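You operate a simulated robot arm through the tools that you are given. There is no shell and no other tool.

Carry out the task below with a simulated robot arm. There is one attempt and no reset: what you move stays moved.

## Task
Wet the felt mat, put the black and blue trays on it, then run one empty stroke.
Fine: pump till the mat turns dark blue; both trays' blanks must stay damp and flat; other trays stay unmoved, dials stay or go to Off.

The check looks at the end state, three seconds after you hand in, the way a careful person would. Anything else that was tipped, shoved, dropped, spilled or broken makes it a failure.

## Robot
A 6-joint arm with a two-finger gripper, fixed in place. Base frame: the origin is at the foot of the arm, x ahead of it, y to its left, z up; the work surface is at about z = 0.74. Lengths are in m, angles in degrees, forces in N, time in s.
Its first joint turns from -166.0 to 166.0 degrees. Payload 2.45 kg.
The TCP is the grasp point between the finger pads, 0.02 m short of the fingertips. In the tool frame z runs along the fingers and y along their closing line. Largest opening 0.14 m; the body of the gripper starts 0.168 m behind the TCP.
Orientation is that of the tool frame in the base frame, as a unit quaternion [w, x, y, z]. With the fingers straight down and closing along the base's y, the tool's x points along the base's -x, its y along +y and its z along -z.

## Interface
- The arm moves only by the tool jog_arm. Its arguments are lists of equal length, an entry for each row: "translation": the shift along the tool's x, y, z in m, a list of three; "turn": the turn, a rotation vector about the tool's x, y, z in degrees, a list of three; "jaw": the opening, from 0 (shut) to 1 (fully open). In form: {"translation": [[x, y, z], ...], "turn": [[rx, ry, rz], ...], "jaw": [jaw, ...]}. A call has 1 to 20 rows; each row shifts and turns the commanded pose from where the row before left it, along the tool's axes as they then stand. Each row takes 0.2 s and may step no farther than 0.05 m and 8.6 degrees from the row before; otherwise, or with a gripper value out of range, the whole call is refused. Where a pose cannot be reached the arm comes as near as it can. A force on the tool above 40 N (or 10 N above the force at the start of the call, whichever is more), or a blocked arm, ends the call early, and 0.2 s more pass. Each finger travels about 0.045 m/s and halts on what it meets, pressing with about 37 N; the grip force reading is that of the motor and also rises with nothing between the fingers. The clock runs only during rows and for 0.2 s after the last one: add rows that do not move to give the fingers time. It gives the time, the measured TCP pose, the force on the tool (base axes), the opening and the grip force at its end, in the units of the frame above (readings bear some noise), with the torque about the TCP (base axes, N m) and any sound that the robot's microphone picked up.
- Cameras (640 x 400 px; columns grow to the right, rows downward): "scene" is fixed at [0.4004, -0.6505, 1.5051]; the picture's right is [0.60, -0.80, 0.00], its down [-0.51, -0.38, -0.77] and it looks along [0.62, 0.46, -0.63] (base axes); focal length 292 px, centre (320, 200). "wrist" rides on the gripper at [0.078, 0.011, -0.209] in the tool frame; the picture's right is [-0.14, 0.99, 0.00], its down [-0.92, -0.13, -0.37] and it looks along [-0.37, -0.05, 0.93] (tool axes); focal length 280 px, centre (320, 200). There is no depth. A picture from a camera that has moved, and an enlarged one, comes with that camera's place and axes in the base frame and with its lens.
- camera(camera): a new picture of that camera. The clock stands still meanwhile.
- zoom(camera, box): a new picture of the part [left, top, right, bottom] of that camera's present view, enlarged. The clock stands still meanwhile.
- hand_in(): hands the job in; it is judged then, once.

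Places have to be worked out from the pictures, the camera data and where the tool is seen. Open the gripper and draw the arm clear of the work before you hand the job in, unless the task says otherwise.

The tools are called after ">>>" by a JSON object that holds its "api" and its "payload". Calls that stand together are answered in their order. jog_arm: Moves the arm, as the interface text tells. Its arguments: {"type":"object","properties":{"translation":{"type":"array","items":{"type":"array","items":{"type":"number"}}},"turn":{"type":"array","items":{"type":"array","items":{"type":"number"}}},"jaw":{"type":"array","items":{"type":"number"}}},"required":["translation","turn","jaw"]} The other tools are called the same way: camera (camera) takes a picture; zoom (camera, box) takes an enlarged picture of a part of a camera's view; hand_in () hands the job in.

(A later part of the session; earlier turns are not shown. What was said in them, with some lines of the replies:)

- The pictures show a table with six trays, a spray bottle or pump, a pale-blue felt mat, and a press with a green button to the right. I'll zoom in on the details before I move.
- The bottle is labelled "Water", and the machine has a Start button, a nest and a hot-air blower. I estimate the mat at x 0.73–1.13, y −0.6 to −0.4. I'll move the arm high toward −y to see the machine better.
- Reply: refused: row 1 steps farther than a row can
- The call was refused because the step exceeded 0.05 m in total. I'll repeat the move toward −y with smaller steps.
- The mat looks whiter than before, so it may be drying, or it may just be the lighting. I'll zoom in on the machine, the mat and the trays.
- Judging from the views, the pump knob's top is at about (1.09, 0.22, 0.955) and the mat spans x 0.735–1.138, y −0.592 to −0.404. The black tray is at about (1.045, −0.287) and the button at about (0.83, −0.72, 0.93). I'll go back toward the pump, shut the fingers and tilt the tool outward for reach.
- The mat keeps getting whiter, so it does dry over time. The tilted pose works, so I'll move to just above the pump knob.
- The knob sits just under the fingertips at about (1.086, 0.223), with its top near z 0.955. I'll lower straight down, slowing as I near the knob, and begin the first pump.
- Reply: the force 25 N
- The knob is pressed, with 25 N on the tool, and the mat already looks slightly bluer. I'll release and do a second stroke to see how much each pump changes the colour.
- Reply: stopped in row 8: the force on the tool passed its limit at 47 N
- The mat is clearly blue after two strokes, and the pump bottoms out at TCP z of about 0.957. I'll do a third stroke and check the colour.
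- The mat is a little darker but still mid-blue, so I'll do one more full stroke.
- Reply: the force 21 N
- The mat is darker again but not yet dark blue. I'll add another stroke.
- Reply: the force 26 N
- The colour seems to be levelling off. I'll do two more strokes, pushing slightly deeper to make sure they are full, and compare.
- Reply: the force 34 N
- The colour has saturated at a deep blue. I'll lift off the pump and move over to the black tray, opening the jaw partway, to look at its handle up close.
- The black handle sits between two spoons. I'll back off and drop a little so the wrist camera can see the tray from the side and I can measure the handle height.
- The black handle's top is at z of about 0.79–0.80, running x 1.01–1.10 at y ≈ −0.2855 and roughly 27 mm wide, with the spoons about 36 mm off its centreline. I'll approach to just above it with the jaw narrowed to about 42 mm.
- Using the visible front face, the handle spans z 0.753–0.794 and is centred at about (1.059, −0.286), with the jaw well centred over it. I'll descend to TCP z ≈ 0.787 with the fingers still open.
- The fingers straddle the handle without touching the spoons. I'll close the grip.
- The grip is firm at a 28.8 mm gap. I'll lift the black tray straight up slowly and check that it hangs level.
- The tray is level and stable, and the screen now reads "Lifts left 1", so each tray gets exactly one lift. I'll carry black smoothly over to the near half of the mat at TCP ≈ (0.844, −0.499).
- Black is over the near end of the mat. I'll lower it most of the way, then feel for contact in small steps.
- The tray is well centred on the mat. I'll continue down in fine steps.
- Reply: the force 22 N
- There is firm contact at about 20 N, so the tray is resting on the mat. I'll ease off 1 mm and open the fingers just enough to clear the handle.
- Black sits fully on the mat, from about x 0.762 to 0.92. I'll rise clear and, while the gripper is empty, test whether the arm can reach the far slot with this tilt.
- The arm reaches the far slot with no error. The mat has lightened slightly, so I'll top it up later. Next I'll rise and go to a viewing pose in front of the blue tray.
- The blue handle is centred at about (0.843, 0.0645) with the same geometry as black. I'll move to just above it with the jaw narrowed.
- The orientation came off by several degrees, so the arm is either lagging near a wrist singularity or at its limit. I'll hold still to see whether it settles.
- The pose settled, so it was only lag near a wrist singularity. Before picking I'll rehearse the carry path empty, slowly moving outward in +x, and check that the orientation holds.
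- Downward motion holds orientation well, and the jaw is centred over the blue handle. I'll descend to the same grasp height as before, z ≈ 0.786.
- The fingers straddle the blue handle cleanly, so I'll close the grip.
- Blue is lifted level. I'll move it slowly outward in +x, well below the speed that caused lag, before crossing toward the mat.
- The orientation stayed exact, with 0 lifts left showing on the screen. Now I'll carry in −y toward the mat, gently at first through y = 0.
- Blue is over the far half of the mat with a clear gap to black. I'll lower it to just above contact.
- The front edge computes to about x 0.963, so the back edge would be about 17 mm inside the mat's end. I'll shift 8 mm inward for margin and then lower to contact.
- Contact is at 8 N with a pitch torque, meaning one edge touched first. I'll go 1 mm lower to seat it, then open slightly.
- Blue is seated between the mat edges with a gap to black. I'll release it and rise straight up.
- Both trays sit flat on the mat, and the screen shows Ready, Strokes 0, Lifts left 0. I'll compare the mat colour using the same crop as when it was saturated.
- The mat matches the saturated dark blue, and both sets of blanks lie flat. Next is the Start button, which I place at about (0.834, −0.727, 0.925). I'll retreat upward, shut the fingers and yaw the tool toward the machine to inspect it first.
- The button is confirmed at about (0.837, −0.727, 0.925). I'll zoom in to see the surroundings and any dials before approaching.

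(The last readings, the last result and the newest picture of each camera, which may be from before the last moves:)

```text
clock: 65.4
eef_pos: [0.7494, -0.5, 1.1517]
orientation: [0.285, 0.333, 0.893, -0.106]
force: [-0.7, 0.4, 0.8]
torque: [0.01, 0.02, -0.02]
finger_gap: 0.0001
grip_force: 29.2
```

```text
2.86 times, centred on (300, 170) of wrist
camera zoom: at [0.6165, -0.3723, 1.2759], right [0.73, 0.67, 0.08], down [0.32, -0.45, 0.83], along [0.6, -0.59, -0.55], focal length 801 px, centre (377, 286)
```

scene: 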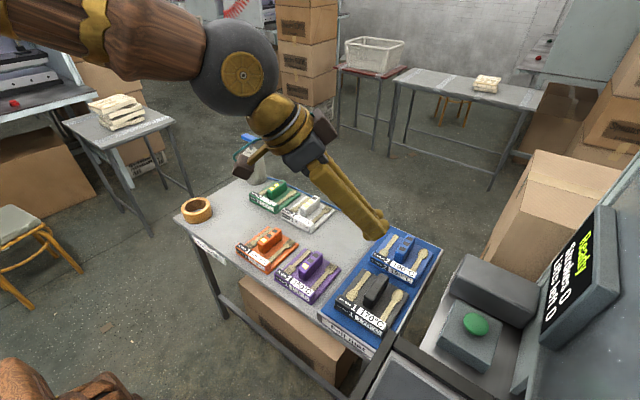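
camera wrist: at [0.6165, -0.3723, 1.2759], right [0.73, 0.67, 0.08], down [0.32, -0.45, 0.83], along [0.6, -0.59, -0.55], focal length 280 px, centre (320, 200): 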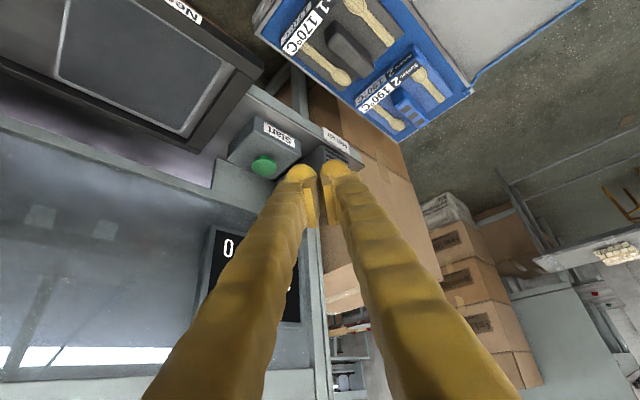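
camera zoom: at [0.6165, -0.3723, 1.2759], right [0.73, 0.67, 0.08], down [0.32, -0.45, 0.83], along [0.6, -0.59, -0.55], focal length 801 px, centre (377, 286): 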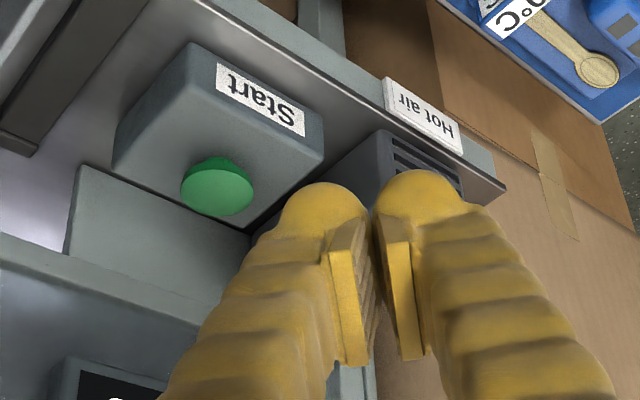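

The path down to the button is clear, with the hot-air box to its right and the machine wall behind. I'll move to about 5 cm above the button.

>>> {"api": "jog_arm", "payload": {"translation": [[-0.0125, -0.0162, 0.0354], [-0.0125, -0.0162, 0.0354], [-0.0125, -0.0162, 0.0354], [-0.0125, -0.0162, 0.0354], [-0.0125, -0.0162, 0.0354], [-0.0125, -0.0162, 0.0354], [-0.0125, -0.0162, 0.0354]], "turn": [[0, 0, 0], [0, 0, 0], [0, 0, 0], [0, 0, 0], [0, 0, 0], [0, 0, 0], [0, 0, 0]], "jaw": [0, 0, 0, 0, 0, 0, 0]}}

>>> {"api": "camera", "payload": {"camera": "wrist"}}

>>> {"api": "zoom", "payload": {"camera": "scene", "box": [360, 220, 560, 400]}}

```text
clock: 67.0
eef_pos: [0.8362, -0.7282, 0.9997]
orientation: [0.284, 0.334, 0.893, -0.106]
force: [-0.2, -0.1, 1.3]
torque: [0.04, 0.02, 0.02]
finger_gap: 0.0
grip_force: 29.5
```

```text
taken
camera wrist: at [0.7038, -0.5996, 1.1243], right [0.73, 0.67, 0.08], down [0.32, -0.45, 0.83], along [0.6, -0.59, -0.55], focal length 280 px, centre (320, 200)
```

wrist: 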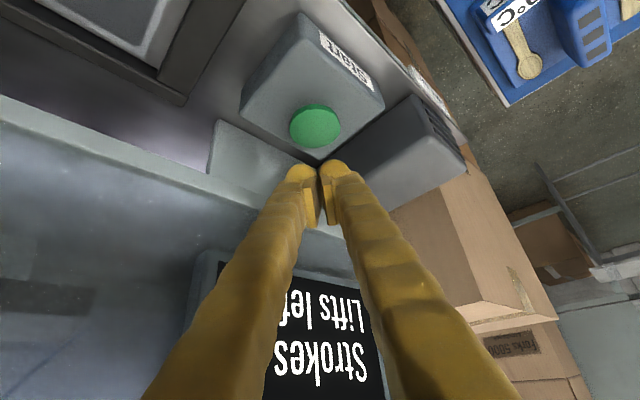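

```text
2.22 times, centred on (460, 310) of scene
camera zoom: at [0.4004, -0.6505, 1.5051], right [0.6, -0.8, 0.0], down [-0.51, -0.38, -0.77], along [0.62, 0.46, -0.63], focal length 648 px, centre (9, -44)
```

zoom: 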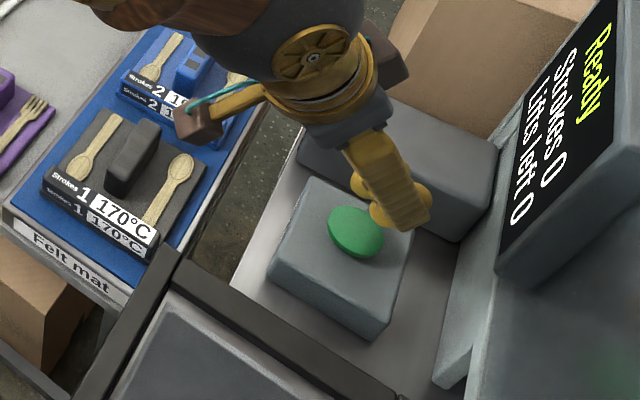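

The button is right under the fingertips. I'll press straight down slowly, expecting contact at TCP z ≈ 0.95.

>>> {"api": "jog_arm", "payload": {"translation": [[0.0144, 0.001, 0.0143], [0.0087, 0, 0.0122], [0.0046, 0, 0.0065], [0.0029, 0, 0.0041], [0.0029, 0, 0.0041]], "turn": [[0, 0, 0], [0, 0, 0], [0, 0, 0], [0, 0, 0], [0, 0, 0]], "jaw": [0, 0, 0, 0, 0]}}

>>> {"api": "zoom", "payload": {"camera": "scene", "box": [400, 200, 640, 380]}}

```text
clock: 68.2
eef_pos: [0.8342, -0.7244, 0.9486]
orientation: [0.285, 0.334, 0.892, -0.106]
force: [-5.7, 3.2, 19.7]
torque: [0.1, 0.2, -0.01]
finger_gap: 0.0061
grip_force: 29.3
heard: click
```

```text
2.22 times, centred on (520, 290) of scene
camera zoom: at [0.4004, -0.6505, 1.5051], right [0.6, -0.8, 0.0], down [-0.51, -0.38, -0.77], along [0.62, 0.46, -0.63], focal length 648 px, centre (-124, 0)
```

zoom: 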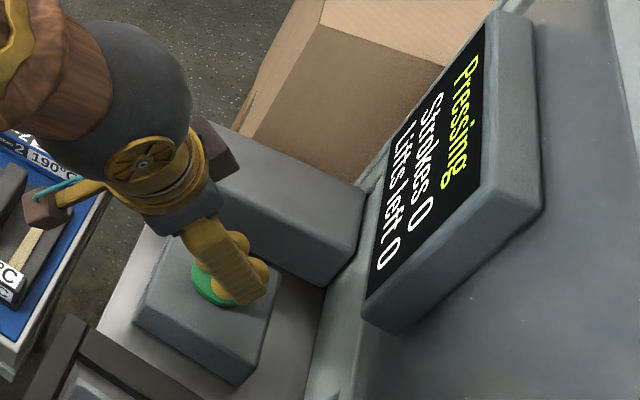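

I heard a click and the screen says "Pressing", so the stroke has started. I'll lift off the button straight up and back away clear of the machine.

>>> {"api": "jog_arm", "payload": {"translation": [[-0.0116, 0, -0.0163], [-0.0231, 0, -0.0326], [-0.0231, 0, -0.0326], [0.0125, 0.0162, -0.0354], [0.0125, 0.0162, -0.0354], [0.0125, 0.0162, -0.0354]], "turn": [[0, 0, 0], [0, 0, 0], [0, 0, 0], [0, 0, 0], [0, 0, 0], [0, 0, 0]], "jaw": [0, 0, 0, 0, 0, 0]}}

>>> {"api": "camera", "payload": {"camera": "scene"}}

>>> {"api": "camera", "payload": {"camera": "wrist"}}

```text
clock: 69.6
eef_pos: [0.7967, -0.6265, 1.1109]
orientation: [0.283, 0.334, 0.893, -0.106]
force: [0.1, -0.5, -0.7]
torque: [-0.03, -0.03, -0.03]
finger_gap: 0.0
grip_force: 29.3
```

```text
taken
```

scene: 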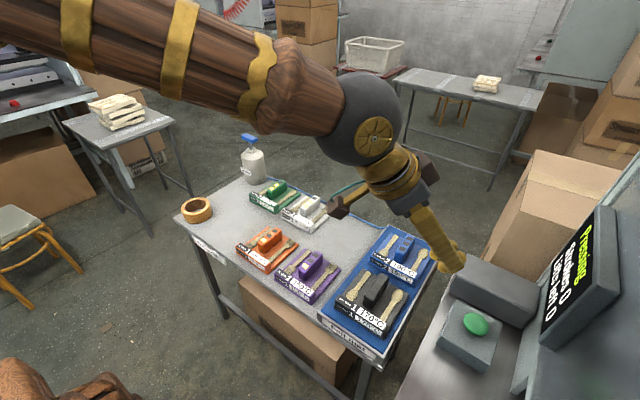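

```text
taken
camera wrist: at [0.6645, -0.4983, 1.2356], right [0.73, 0.67, 0.08], down [0.32, -0.45, 0.83], along [0.6, -0.59, -0.55], focal length 280 px, centre (320, 200)
```

wrist: 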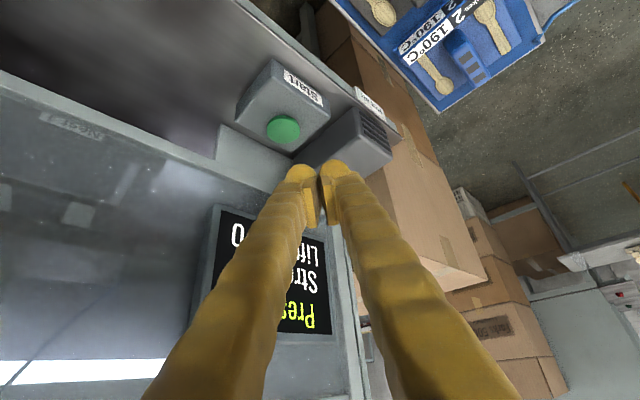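

The nest has slid into the press. I'll draw the arm further away from the machine and watch the screen.

>>> {"api": "jog_arm", "payload": {"translation": [[0.0179, 0.0254, -0.0284], [0.0179, 0.0254, -0.0284], [0.0179, 0.0254, -0.0284], [0.0179, 0.0254, -0.0284], [0.0179, 0.0254, -0.0284], [0.0179, 0.0254, -0.0284], [0.0179, 0.0254, -0.0284]], "turn": [[0, 0, 0], [0, 0, 0], [0, 0, 0], [0, 0, 0], [0, 0, 0], [0, 0, 0], [0, 0, 0]], "jaw": [0, 0, 0, 0, 0, 0, 0]}}

>>> {"api": "camera", "payload": {"camera": "scene"}}

>>> {"api": "zoom", "payload": {"camera": "scene", "box": [310, 200, 470, 360]}}

>>> {"api": "zoom", "payload": {"camera": "scene", "box": [440, 190, 640, 400]}}

```text
clock: 71.2
eef_pos: [0.7485, -0.3494, 1.2009]
orientation: [0.284, 0.333, 0.893, -0.106]
force: [0.4, -0.2, 0.0]
torque: [-0.03, 0.02, -0.03]
finger_gap: 0.0
grip_force: 29.7
```

```text
taken
```

scene: 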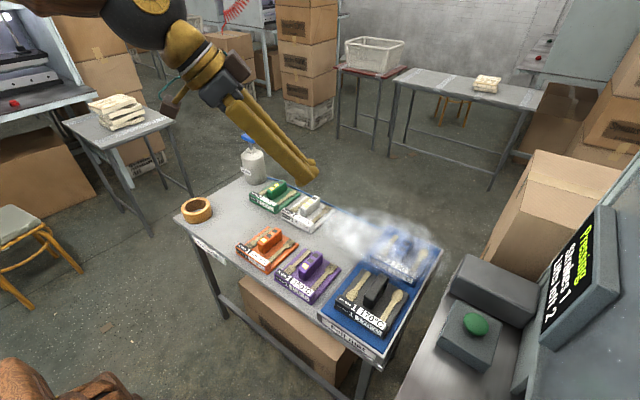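

```text
2.50 times, centred on (390, 280) of scene
camera zoom: at [0.4004, -0.6505, 1.5051], right [0.6, -0.8, 0.0], down [-0.51, -0.38, -0.77], along [0.62, 0.46, -0.63], focal length 729 px, centre (145, 0)
```

zoom: 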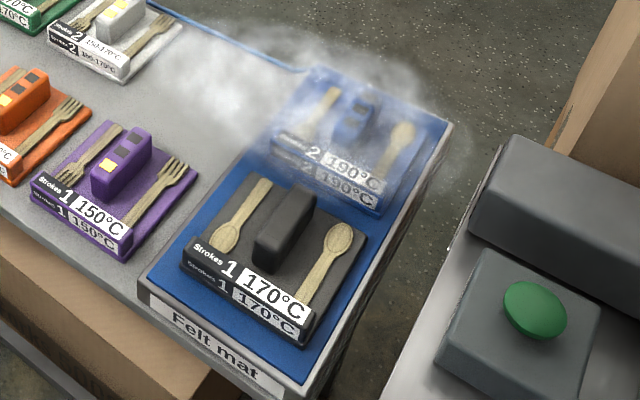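

```text
1.90 times, centred on (540, 295) of scene
camera zoom: at [0.4004, -0.6505, 1.5051], right [0.6, -0.8, 0.0], down [-0.51, -0.38, -0.77], along [0.62, 0.46, -0.63], focal length 556 px, centre (-99, 19)
```

zoom: 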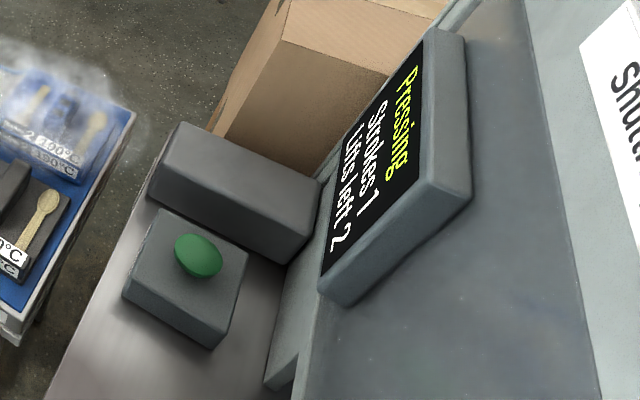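

As expected, the stroke makes the hot-air outlet blow over the mat, and Strokes now reads 1. While that runs I'll undo the yaw and watch the mat's colour, ready to top it up.

>>> {"api": "jog_arm", "payload": {"translation": [[0, 0, 0], [0, 0, 0], [0, 0, 0], [0, 0, 0], [0, 0, 0]], "turn": [[-4.74, 0, -6.69], [-4.74, 0, -6.69], [-4.74, 0, -6.69], [-4.74, 0, -6.69], [-4.74, 0, -6.69]], "jaw": [0, 0, 0, 0, 0]}}

>>> {"api": "camera", "payload": {"camera": "scene"}}

>>> {"api": "zoom", "payload": {"camera": "scene", "box": [310, 200, 470, 360]}}

```text
clock: 72.4
eef_pos: [0.7491, -0.3494, 1.2009]
orientation: [0.304, 0.0, 0.953, 0.001]
force: [-0.2, -0.4, 0.3]
torque: [0.0, 0.03, 0.01]
finger_gap: 0.0
grip_force: 29.3
```

```text
taken
```

scene: 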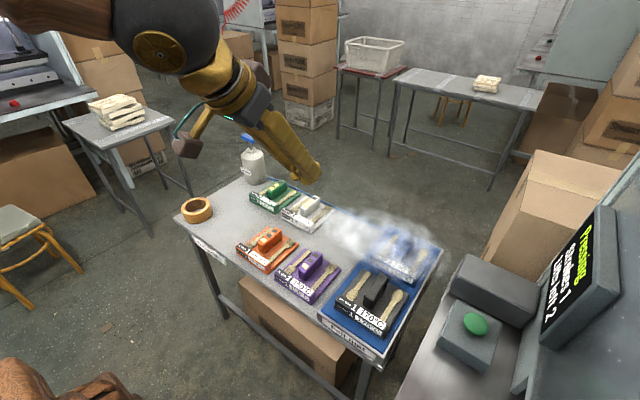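

```text
2.50 times, centred on (390, 280) of scene
camera zoom: at [0.4004, -0.6505, 1.5051], right [0.6, -0.8, 0.0], down [-0.51, -0.38, -0.77], along [0.62, 0.46, -0.63], focal length 729 px, centre (145, 0)
```

zoom: 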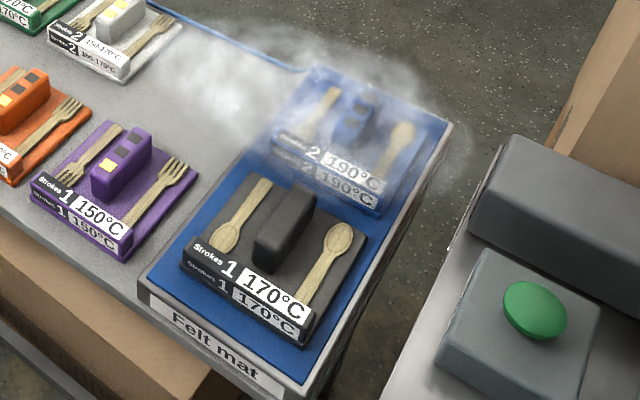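

The mat is holding its colour for now. I'll move to above the pump so I can top up if needed, and check the mat again there.

>>> {"api": "jog_arm", "payload": {"translation": [[-0.0127, 0.0381, 0.0213], [-0.0127, 0.0381, 0.0213], [-0.0127, 0.0381, 0.0213], [-0.0127, 0.0381, 0.0213], [-0.0127, 0.0381, 0.0213], [-0.0127, 0.0381, 0.0213], [-0.0127, 0.0381, 0.0213], [-0.0127, 0.0381, 0.0213], [-0.0127, 0.0381, 0.0213], [-0.0127, 0.0381, 0.0213], [-0.0127, 0.0381, 0.0213], [-0.0127, 0.0381, 0.0213], [-0.0127, 0.0381, 0.0213], [-0.0127, 0.0381, 0.0213], [-0.0127, 0.0381, 0.0213]], "turn": [[0, 0, 0], [0, 0, 0], [0, 0, 0], [0, 0, 0], [0, 0, 0], [0, 0, 0], [0, 0, 0], [0, 0, 0], [0, 0, 0], [0, 0, 0], [0, 0, 0], [0, 0, 0], [0, 0, 0], [0, 0, 0], [0, 0, 0]], "jaw": [0, 0, 0, 0, 0, 0, 0, 0, 0, 0, 0, 0, 0, 0, 0]}}

>>> {"api": "camera", "payload": {"camera": "scene"}}

>>> {"api": "zoom", "payload": {"camera": "scene", "box": [310, 200, 470, 360]}}

>>> {"api": "zoom", "payload": {"camera": "scene", "box": [440, 190, 640, 400]}}

```text
clock: 75.6
eef_pos: [1.0893, 0.2234, 1.0519]
orientation: [0.303, 0.0, 0.953, 0.0]
force: [0.3, 0.1, 1.7]
torque: [0.04, 0.0, 0.02]
finger_gap: 0.0
grip_force: 28.7
```

```text
taken
```

scene: 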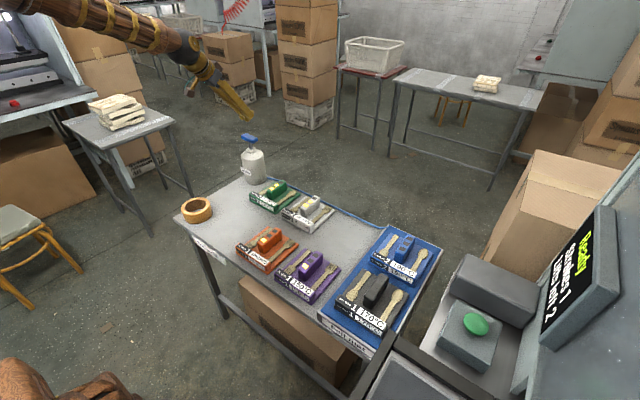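

```text
2.50 times, centred on (390, 280) of scene
camera zoom: at [0.4004, -0.6505, 1.5051], right [0.6, -0.8, 0.0], down [-0.51, -0.38, -0.77], along [0.62, 0.46, -0.63], focal length 729 px, centre (145, 0)
```

zoom: 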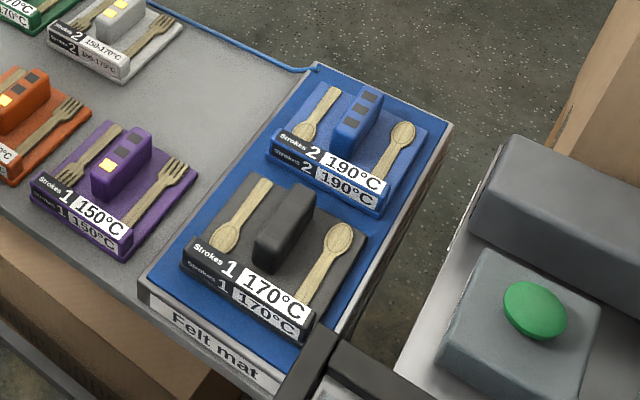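

```text
1.90 times, centred on (540, 295) of scene
camera zoom: at [0.4004, -0.6505, 1.5051], right [0.6, -0.8, 0.0], down [-0.51, -0.38, -0.77], along [0.62, 0.46, -0.63], focal length 556 px, centre (-99, 19)
```

zoom: 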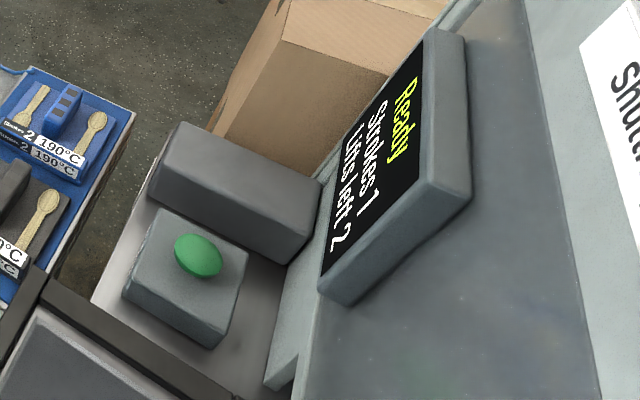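

The machine is back to Ready with Strokes at 1, and the nest has returned. I'll inspect the blanks and mat up close against the earlier crops.

>>> {"api": "zoom", "payload": {"camera": "scene", "box": [365, 220, 445, 270]}}

>>> {"api": "zoom", "payload": {"camera": "scene", "box": [315, 270, 415, 350]}}

>>> {"api": "zoom", "payload": {"camera": "scene", "box": [230, 175, 350, 305]}}

>>> {"api": "zoom", "payload": {"camera": "scene", "box": [280, 190, 460, 360]}}

```text
8.00 times, centred on (405, 245) of scene
camera zoom: at [0.4004, -0.6505, 1.5051], right [0.6, -0.8, 0.0], down [-0.51, -0.38, -0.77], along [0.62, 0.46, -0.63], focal length 2334 px, centre (-360, -160)
```

zoom: 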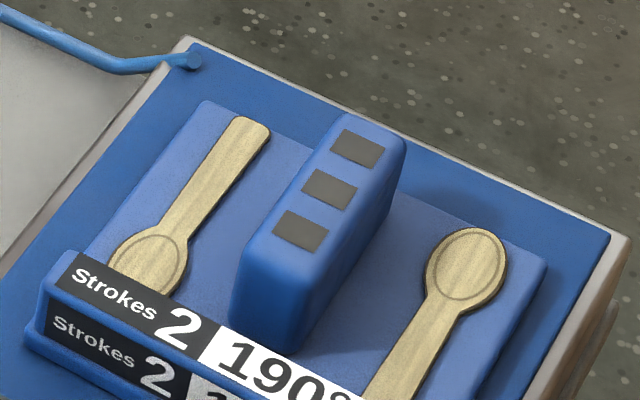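

```text
5.00 times, centred on (365, 310) of scene
camera zoom: at [0.4004, -0.6505, 1.5051], right [0.6, -0.8, 0.0], down [-0.51, -0.38, -0.77], along [0.62, 0.46, -0.63], focal length 1459 px, centre (95, -350)
```

zoom: 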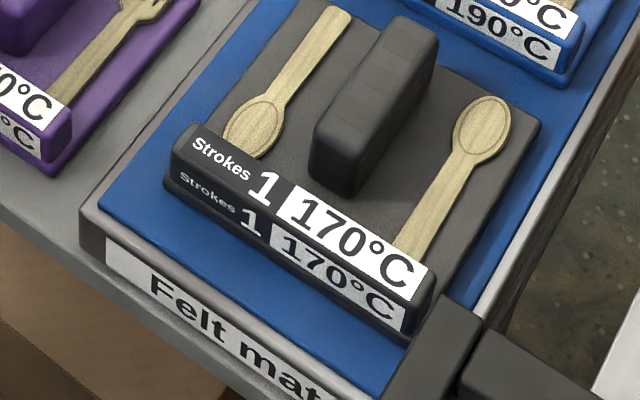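

```text
3.08 times, centred on (290, 240) of scene
camera zoom: at [0.4004, -0.6505, 1.5051], right [0.6, -0.8, 0.0], down [-0.51, -0.38, -0.77], along [0.62, 0.46, -0.63], focal length 898 px, centre (412, 77)
```

zoom: 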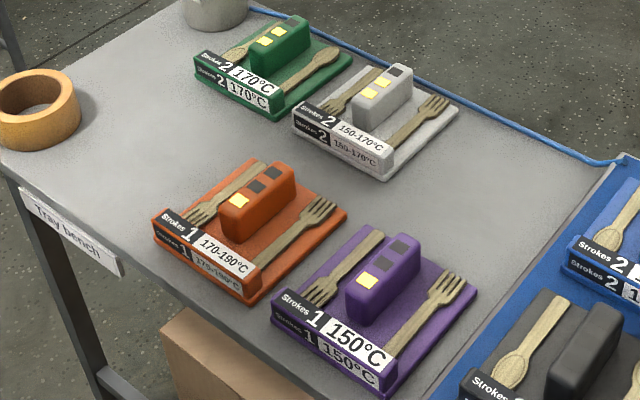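

```text
2.35 times, centred on (370, 275) of scene
camera zoom: at [0.4004, -0.6505, 1.5051], right [0.6, -0.8, 0.0], down [-0.51, -0.38, -0.77], along [0.62, 0.46, -0.63], focal length 686 px, centre (202, 24)
```

zoom: 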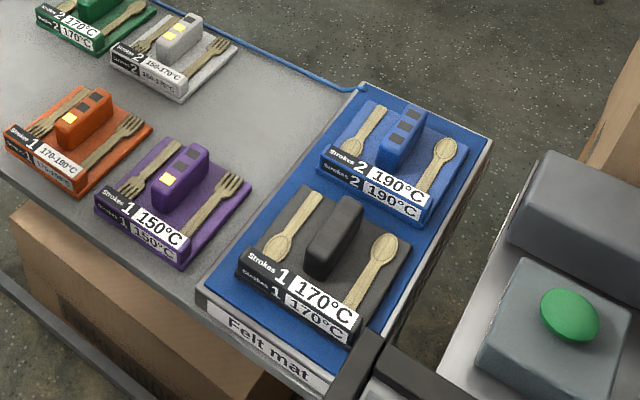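

The trays and blanks look flat and in place. I'll compare the blanks' tint with the untouched trays' blanks at high zoom to judge dampness.

>>> {"api": "zoom", "payload": {"camera": "scene", "box": [290, 240, 380, 300]}}

>>> {"api": "zoom", "payload": {"camera": "scene", "box": [380, 225, 440, 335]}}

```text
6.67 times, centred on (335, 270) of scene
camera zoom: at [0.4004, -0.6505, 1.5051], right [0.6, -0.8, 0.0], down [-0.51, -0.38, -0.77], along [0.62, 0.46, -0.63], focal length 1945 px, centre (220, -267)
```

zoom: 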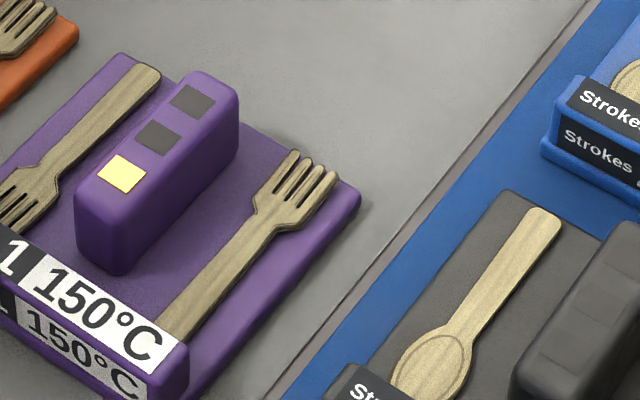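

```text
3.64 times, centred on (410, 280) of scene
camera zoom: at [0.4004, -0.6505, 1.5051], right [0.6, -0.8, 0.0], down [-0.51, -0.38, -0.77], along [0.62, 0.46, -0.63], focal length 1061 px, centre (-7, -91)
```

zoom: 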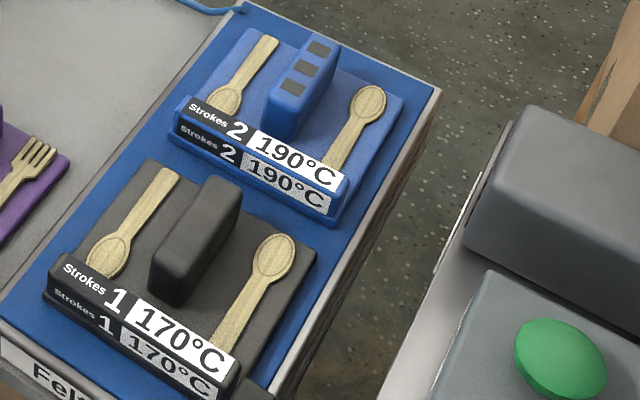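

The blanks on the wet mat kept their light damp tint and lie flat, while the untouched ones on the bench are a dull brown. I'm right above the pump, so I'll add one stroke to bring the mat fully back to dark blue after the hot air.

>>> {"api": "jog_arm", "payload": {"translation": [[0.0173, 0, 0.0245], [0.0173, -0.001, 0.0245], [0.0081, 0, 0.0114], [0.0058, 0, 0.0082], [0.0052, 0, 0.0073], [0, 0, 0], [-0.0116, 0, -0.0163], [-0.0173, 0, -0.0245], [-0.0231, 0, -0.0326], [-0.0231, 0, -0.0326]], "turn": [[0, 0, 0], [0, 0, 0], [0, 0, 0], [0, 0, 0], [0, 0, 0], [0, 0, 0], [0, 0, 0], [0, 0, 0], [0, 0, 0], [0, 0, 0]], "jaw": [0, 0, 0, 0, 0, 0, 0, 0, 0, 0]}}

>>> {"api": "camera", "payload": {"camera": "scene"}}

>>> {"api": "zoom", "payload": {"camera": "scene", "box": [280, 190, 460, 360]}}

```text
clock: 77.8
eef_pos: [1.0892, 0.2204, 1.087]
orientation: [0.303, 0.0, 0.953, 0.0]
force: [-0.2, -0.5, -0.2]
torque: [-0.01, -0.07, -0.01]
finger_gap: 0.0
grip_force: 29.0
```

```text
taken
```

scene: 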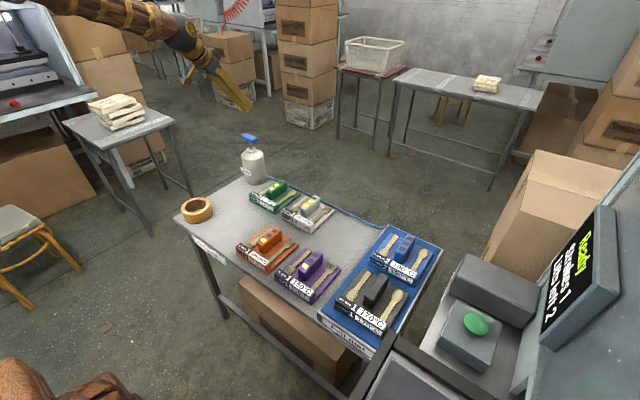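

```text
2.35 times, centred on (370, 275) of scene
camera zoom: at [0.4004, -0.6505, 1.5051], right [0.6, -0.8, 0.0], down [-0.51, -0.38, -0.77], along [0.62, 0.46, -0.63], focal length 686 px, centre (202, 24)
```

zoom: 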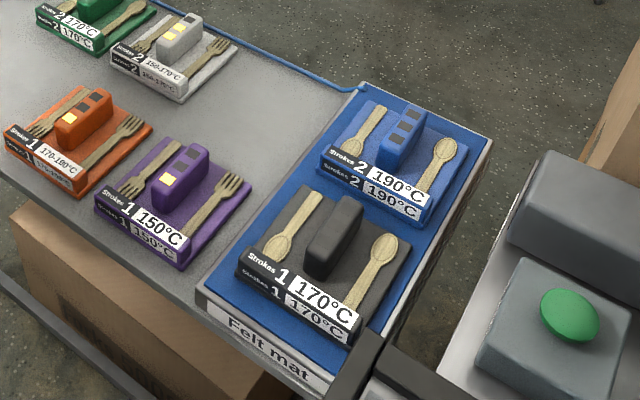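

The mat is dark blue, both trays are flat on it, and the screen reads Ready with Strokes 1. I'll draw the arm back and up, open the gripper, and take a last look.

>>> {"api": "jog_arm", "payload": {"translation": [[0.018, -0.0125, -0.0373], [0.018, -0.0125, -0.0373], [0.018, -0.0125, -0.0373], [0.018, -0.0125, -0.0373], [0.018, -0.0125, -0.0373], [0.018, -0.0125, -0.0373], [0.018, -0.0125, -0.0373], [0.018, -0.0125, -0.0373]], "turn": [[0, 0, 0], [0, 0, 0], [0, 0, 0], [0, 0, 0], [0, 0, 0], [0, 0, 0], [0, 0, 0], [0, 0, 0]], "jaw": [0, 0, 1, 1, 1, 1, 1, 1]}}

>>> {"api": "camera", "payload": {"camera": "scene"}}

>>> {"api": "zoom", "payload": {"camera": "scene", "box": [170, 110, 460, 360]}}

```text
clock: 79.6
eef_pos: [0.7996, 0.1201, 1.2487]
orientation: [0.303, 0.0, 0.953, 0.0]
force: [-0.4, 0.7, 0.0]
torque: [-0.03, -0.01, -0.01]
finger_gap: 0.1239
grip_force: 0.1
```

```text
taken
```

scene: 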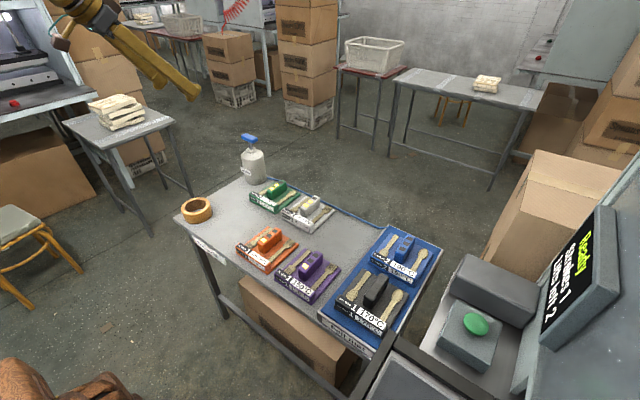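

```text
1.60 times, centred on (315, 235) of scene
camera zoom: at [0.4004, -0.6505, 1.5051], right [0.6, -0.8, 0.0], down [-0.51, -0.38, -0.77], along [0.62, 0.46, -0.63], focal length 467 px, centre (328, 144)
```

zoom: 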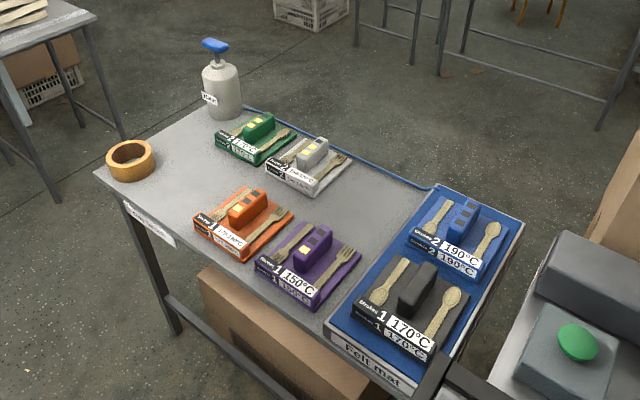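

Everything checks out: dark-blue mat, black and blue trays flat on it, the other trays unmoved, one stroke done, and the arm clear with the gripper open. I'm handing in.

>>> {"api": "hand_in", "payload": {}}

```text
The job is handed in.
```

I wetted the mat to dark blue, put the black and blue trays flat on it, ran one empty stroke and handed the job in. I haven't seen the verdict.

- **Mat:** It took six pump strokes to bring it to a dark blue that stopped getting darker. The empty stroke made the hot-air outlet blow across the mat. I added one more pump afterwards, so the last pump came after the stroke.
- **Trays:** Black is on the near half and blue on the far half, both fully on the mat with a gap between them. Each took one lift.
- **Blanks:** They lie flat. Going by colour in the pictures, they still look damp; the blanks left on the bench looked browner by comparison.
- **Machine:** The screen reads Ready with Strokes 1, and the nest is empty and back out.
- **Everything else:** The other four trays, the tape roll and the water bottle look unmoved. I didn't touch or clearly identify any dials.

I pulled the arm clear and opened the gripper before handing in.
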